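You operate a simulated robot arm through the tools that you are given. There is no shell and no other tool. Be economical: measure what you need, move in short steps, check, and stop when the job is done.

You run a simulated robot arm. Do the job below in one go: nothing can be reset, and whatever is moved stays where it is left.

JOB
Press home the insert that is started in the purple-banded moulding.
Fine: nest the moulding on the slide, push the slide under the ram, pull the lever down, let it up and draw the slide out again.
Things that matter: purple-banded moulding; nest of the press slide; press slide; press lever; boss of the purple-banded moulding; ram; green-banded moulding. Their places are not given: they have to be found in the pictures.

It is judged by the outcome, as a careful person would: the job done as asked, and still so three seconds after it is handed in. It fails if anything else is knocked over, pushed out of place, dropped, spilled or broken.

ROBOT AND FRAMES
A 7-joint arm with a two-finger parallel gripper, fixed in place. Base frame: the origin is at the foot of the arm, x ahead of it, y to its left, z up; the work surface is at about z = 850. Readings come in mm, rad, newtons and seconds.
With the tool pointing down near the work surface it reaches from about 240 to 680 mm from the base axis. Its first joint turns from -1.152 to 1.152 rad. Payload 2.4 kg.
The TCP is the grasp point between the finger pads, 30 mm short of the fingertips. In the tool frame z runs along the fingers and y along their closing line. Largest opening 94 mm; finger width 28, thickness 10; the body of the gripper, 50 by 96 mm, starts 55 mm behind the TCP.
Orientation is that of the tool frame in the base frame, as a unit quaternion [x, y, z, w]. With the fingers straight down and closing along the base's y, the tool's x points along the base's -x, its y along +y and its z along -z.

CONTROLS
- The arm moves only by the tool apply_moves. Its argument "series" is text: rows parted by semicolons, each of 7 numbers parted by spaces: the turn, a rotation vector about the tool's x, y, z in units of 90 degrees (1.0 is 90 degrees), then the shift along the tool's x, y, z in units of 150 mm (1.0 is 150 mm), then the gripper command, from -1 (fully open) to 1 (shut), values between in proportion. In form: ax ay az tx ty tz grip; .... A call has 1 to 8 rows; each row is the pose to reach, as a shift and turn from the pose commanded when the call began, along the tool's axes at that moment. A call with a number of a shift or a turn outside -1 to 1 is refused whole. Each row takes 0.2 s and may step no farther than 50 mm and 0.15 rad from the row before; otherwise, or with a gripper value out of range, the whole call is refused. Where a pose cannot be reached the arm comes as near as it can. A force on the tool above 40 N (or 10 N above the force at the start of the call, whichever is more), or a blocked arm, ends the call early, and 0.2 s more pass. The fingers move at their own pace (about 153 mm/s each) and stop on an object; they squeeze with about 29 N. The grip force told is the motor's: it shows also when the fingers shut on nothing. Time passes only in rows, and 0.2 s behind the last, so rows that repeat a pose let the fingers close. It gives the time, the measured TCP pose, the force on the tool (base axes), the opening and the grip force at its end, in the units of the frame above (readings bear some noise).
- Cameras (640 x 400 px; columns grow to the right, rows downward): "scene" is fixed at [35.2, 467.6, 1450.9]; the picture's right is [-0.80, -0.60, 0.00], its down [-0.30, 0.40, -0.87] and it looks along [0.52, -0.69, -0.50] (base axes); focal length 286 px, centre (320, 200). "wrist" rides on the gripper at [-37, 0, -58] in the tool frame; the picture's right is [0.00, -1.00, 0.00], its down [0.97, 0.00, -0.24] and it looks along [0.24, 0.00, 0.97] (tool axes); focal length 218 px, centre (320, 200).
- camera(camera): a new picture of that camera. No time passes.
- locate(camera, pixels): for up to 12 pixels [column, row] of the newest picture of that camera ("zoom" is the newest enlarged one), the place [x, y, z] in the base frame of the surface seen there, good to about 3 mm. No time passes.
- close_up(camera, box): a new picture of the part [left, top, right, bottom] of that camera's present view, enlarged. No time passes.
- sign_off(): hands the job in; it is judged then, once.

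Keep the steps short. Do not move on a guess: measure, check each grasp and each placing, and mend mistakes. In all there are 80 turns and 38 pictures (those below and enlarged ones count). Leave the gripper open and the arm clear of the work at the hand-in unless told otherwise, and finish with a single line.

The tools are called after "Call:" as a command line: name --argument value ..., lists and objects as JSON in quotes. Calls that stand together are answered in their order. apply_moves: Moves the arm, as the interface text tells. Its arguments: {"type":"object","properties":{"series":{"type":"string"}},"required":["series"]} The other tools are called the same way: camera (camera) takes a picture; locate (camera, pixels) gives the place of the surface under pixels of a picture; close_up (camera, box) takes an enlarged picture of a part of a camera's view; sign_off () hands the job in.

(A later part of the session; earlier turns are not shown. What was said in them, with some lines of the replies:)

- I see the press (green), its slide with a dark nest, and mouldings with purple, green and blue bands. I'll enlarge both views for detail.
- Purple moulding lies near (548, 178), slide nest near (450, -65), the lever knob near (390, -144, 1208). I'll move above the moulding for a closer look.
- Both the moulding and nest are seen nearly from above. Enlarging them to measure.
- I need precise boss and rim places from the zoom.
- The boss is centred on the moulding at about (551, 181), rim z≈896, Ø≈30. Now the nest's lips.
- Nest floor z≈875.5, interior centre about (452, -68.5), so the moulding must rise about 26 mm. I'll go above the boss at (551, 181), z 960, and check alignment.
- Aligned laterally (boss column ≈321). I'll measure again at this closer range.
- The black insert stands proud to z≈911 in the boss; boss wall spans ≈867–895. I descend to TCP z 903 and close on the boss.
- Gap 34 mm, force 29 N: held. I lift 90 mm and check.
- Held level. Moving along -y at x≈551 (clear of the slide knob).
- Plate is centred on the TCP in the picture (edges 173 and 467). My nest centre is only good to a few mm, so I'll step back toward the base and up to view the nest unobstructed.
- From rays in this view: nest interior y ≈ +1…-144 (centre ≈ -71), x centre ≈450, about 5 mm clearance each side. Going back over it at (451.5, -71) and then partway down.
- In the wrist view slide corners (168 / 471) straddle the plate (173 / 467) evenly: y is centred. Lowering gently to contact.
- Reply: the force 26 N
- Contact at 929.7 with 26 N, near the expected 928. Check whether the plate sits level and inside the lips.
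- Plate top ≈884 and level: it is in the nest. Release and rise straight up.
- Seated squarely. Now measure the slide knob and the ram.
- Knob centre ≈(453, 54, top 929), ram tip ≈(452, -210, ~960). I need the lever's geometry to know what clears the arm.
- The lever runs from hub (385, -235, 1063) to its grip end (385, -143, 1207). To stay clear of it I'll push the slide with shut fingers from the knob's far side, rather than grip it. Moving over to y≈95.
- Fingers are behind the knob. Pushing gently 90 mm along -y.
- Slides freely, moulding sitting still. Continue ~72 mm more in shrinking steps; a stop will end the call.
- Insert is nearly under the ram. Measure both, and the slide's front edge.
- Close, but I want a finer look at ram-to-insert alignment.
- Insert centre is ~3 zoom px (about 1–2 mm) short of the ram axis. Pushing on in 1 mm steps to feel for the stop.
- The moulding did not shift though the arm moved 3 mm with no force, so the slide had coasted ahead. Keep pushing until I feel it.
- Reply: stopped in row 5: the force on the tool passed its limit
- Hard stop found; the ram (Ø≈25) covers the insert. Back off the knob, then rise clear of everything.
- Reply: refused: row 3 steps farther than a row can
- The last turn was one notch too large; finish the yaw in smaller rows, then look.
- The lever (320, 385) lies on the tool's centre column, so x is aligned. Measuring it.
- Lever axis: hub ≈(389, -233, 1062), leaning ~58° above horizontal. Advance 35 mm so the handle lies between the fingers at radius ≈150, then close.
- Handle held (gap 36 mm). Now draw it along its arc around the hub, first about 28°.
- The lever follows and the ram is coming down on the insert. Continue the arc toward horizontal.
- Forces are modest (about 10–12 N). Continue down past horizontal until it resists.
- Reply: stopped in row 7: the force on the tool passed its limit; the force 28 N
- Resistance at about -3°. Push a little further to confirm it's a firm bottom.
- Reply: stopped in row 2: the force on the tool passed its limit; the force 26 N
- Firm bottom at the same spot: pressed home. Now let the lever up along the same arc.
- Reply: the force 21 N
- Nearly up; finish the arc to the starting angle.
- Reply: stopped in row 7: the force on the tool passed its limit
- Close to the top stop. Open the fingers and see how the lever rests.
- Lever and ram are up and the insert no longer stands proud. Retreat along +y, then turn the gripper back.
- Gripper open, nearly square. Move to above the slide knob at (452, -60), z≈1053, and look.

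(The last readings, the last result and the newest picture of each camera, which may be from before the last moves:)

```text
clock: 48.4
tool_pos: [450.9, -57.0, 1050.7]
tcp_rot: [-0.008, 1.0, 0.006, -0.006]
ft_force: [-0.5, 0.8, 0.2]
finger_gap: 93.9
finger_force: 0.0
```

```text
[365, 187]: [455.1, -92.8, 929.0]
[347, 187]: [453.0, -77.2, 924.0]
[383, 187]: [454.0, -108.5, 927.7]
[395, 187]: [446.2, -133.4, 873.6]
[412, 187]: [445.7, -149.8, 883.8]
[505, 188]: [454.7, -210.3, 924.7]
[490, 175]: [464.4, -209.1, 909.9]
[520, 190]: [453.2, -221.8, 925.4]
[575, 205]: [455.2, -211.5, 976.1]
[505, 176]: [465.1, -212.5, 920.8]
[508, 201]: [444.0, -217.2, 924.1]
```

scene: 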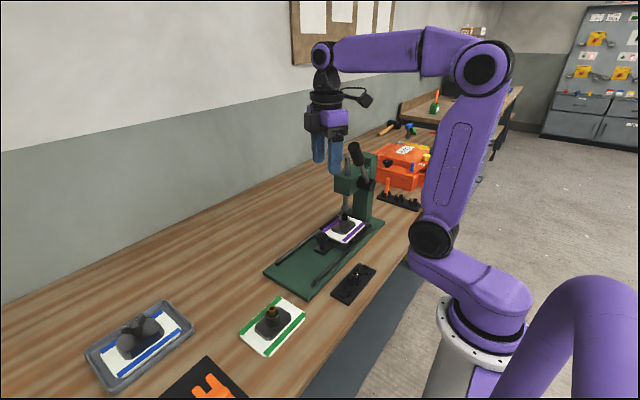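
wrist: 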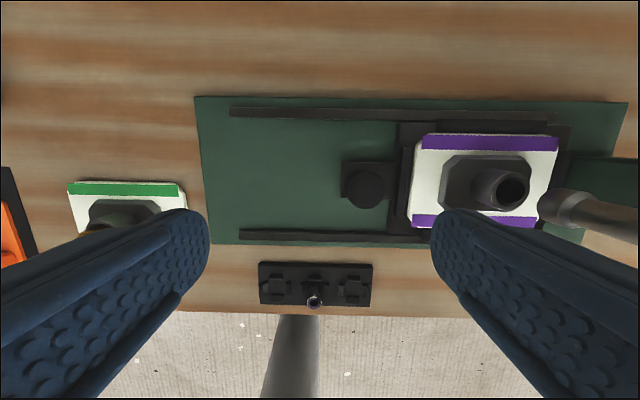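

Knob centre (454, -93), near edge of the knob toward the press at y≈-109; insert now at z≈925 (was 937), level with the rim. Descend with open fingers straddling the knob, the -y finger between knob and moulding.

Call:
apply_moves --series "0 0 0 -0.02 -0.1 0.1 -1; 0 0 0 -0.02 -0.1 0.35 -1; 0 0 0 -0.02 -0.1 0.6 -1; 0 0 0 -0.02 -0.1 0.75 -1; 0 0 0 -0.02 -0.1 0.838 -1; 0 0 0 -0.02 -0.1 0.838 -1"

```text
clock: 49.8
tool_pos: [452.6, -69.1, 925.7]
tcp_rot: [-0.008, 1.0, 0.007, -0.005]
ft_force: [0.7, -0.4, 0.9]
finger_gap: 94.0
finger_force: 0.1
```

Down with no contact. Draw the slide out gently along +y.

Call:
apply_moves --series "0 0 0 0 0.04 0 -1; 0 0 0 0 0.08 0 -1; 0 0 0 0 0.14 0 -1; 0 0 0 0 0.22 0 -1; 0 0 0 0 0.3 0 -1; 0 0 0 0 0.38 0 -1; 0 0 0 0 0.45 0 -1; 0 0 0 0 0.5 0 -1"

Call:
apply_moves --series "0 0 0 0 0.06 0 -1; 0 0 0 0 0.13 0 -1; 0 0 0 0 0.2 0 -1; 0 0 0 0 0.27 0 -1; 0 0 0 0 0.34 0 -1; 0 0 0 0 0.4 0 -1; 0 0 0 0 0.44 0 -1; 0 0 0 0 0.47 0 -1"

Call:
apply_moves --series "0 0 0 0 0.013 0 -1; 0 0 0 0 0.026 0 -1; 0 0 0 0 0.04 0 -1; 0 0 0 0 0.053 0 -1; 0 0 0 0 0.066 0 -1; 0 0 0 0 0.08 0 -1"

```text
clock: 51.6
tool_pos: [451.5, 5.8, 926.4]
tcp_rot: [-0.009, 1.0, 0.007, -0.006]
ft_force: [-0.3, -0.9, -1.0]
finger_gap: 93.6
finger_force: 0.0
```

```text
clock: 53.4
tool_pos: [450.6, 77.3, 927.2]
tcp_rot: [-0.008, 1.0, 0.007, -0.007]
ft_force: [0.3, 0.1, -0.2]
finger_gap: 94.3
finger_force: 0.1
```

```text
clock: 54.8
tool_pos: [450.9, 85.4, 926.9]
tcp_rot: [-0.006, 1.0, 0.007, -0.007]
ft_force: [1.9, -23.2, -2.7]
finger_gap: 94.5
finger_force: 0.2
```

Out to its stop (23 N). Ease off 6 mm, rise clear and check.

Call:
apply_moves --series "0 0 0 0 -0.04 0 -1; 0 0 0 0 -0.045 -0.1 -1; 0 0 0 0 -0.045 -0.35 -1; 0 0 0 0 -0.045 -0.6 -1; 0 0 0 0 -0.045 -0.85 -1; 0 0 0 0 -0.045 -1 -1; 0 0 0 0 -0.045 -1 -1"

Call:
camera --camera "scene"

Call:
close_up --camera "scene" --box '[265, 215, 365, 290]'

```text
clock: 56.4
tool_pos: [451.0, 79.5, 1078.8]
tcp_rot: [-0.008, 1.0, 0.008, -0.006]
ft_force: [0.8, -0.1, -1.1]
finger_gap: 93.9
finger_force: 0.0
```

```text
2 pictures are left
```

scene: 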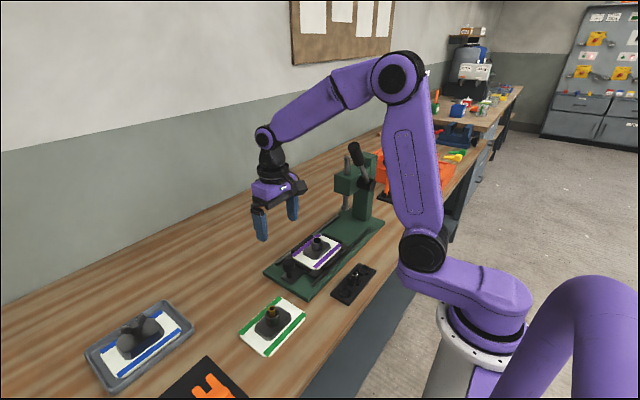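

```text
5.33 times, centred on (315, 252) of scene
```

zoom: 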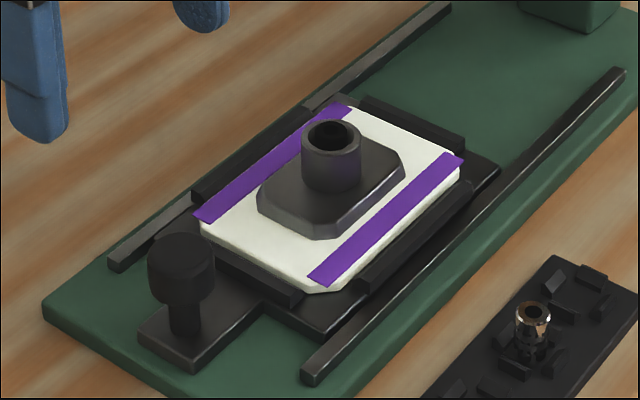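

The insert sits inside the boss with nothing standing proud. The slide is out at its stop, the lever and ram are up, and everything else is where it was. The gripper is open and clear, so I'm handing in.

Call:
sign_off

```text
The job is handed in.
```

The insert in the purple-banded moulding is pressed home, the lever and ram are up, and the slide is drawn out with the moulding still in its nest.
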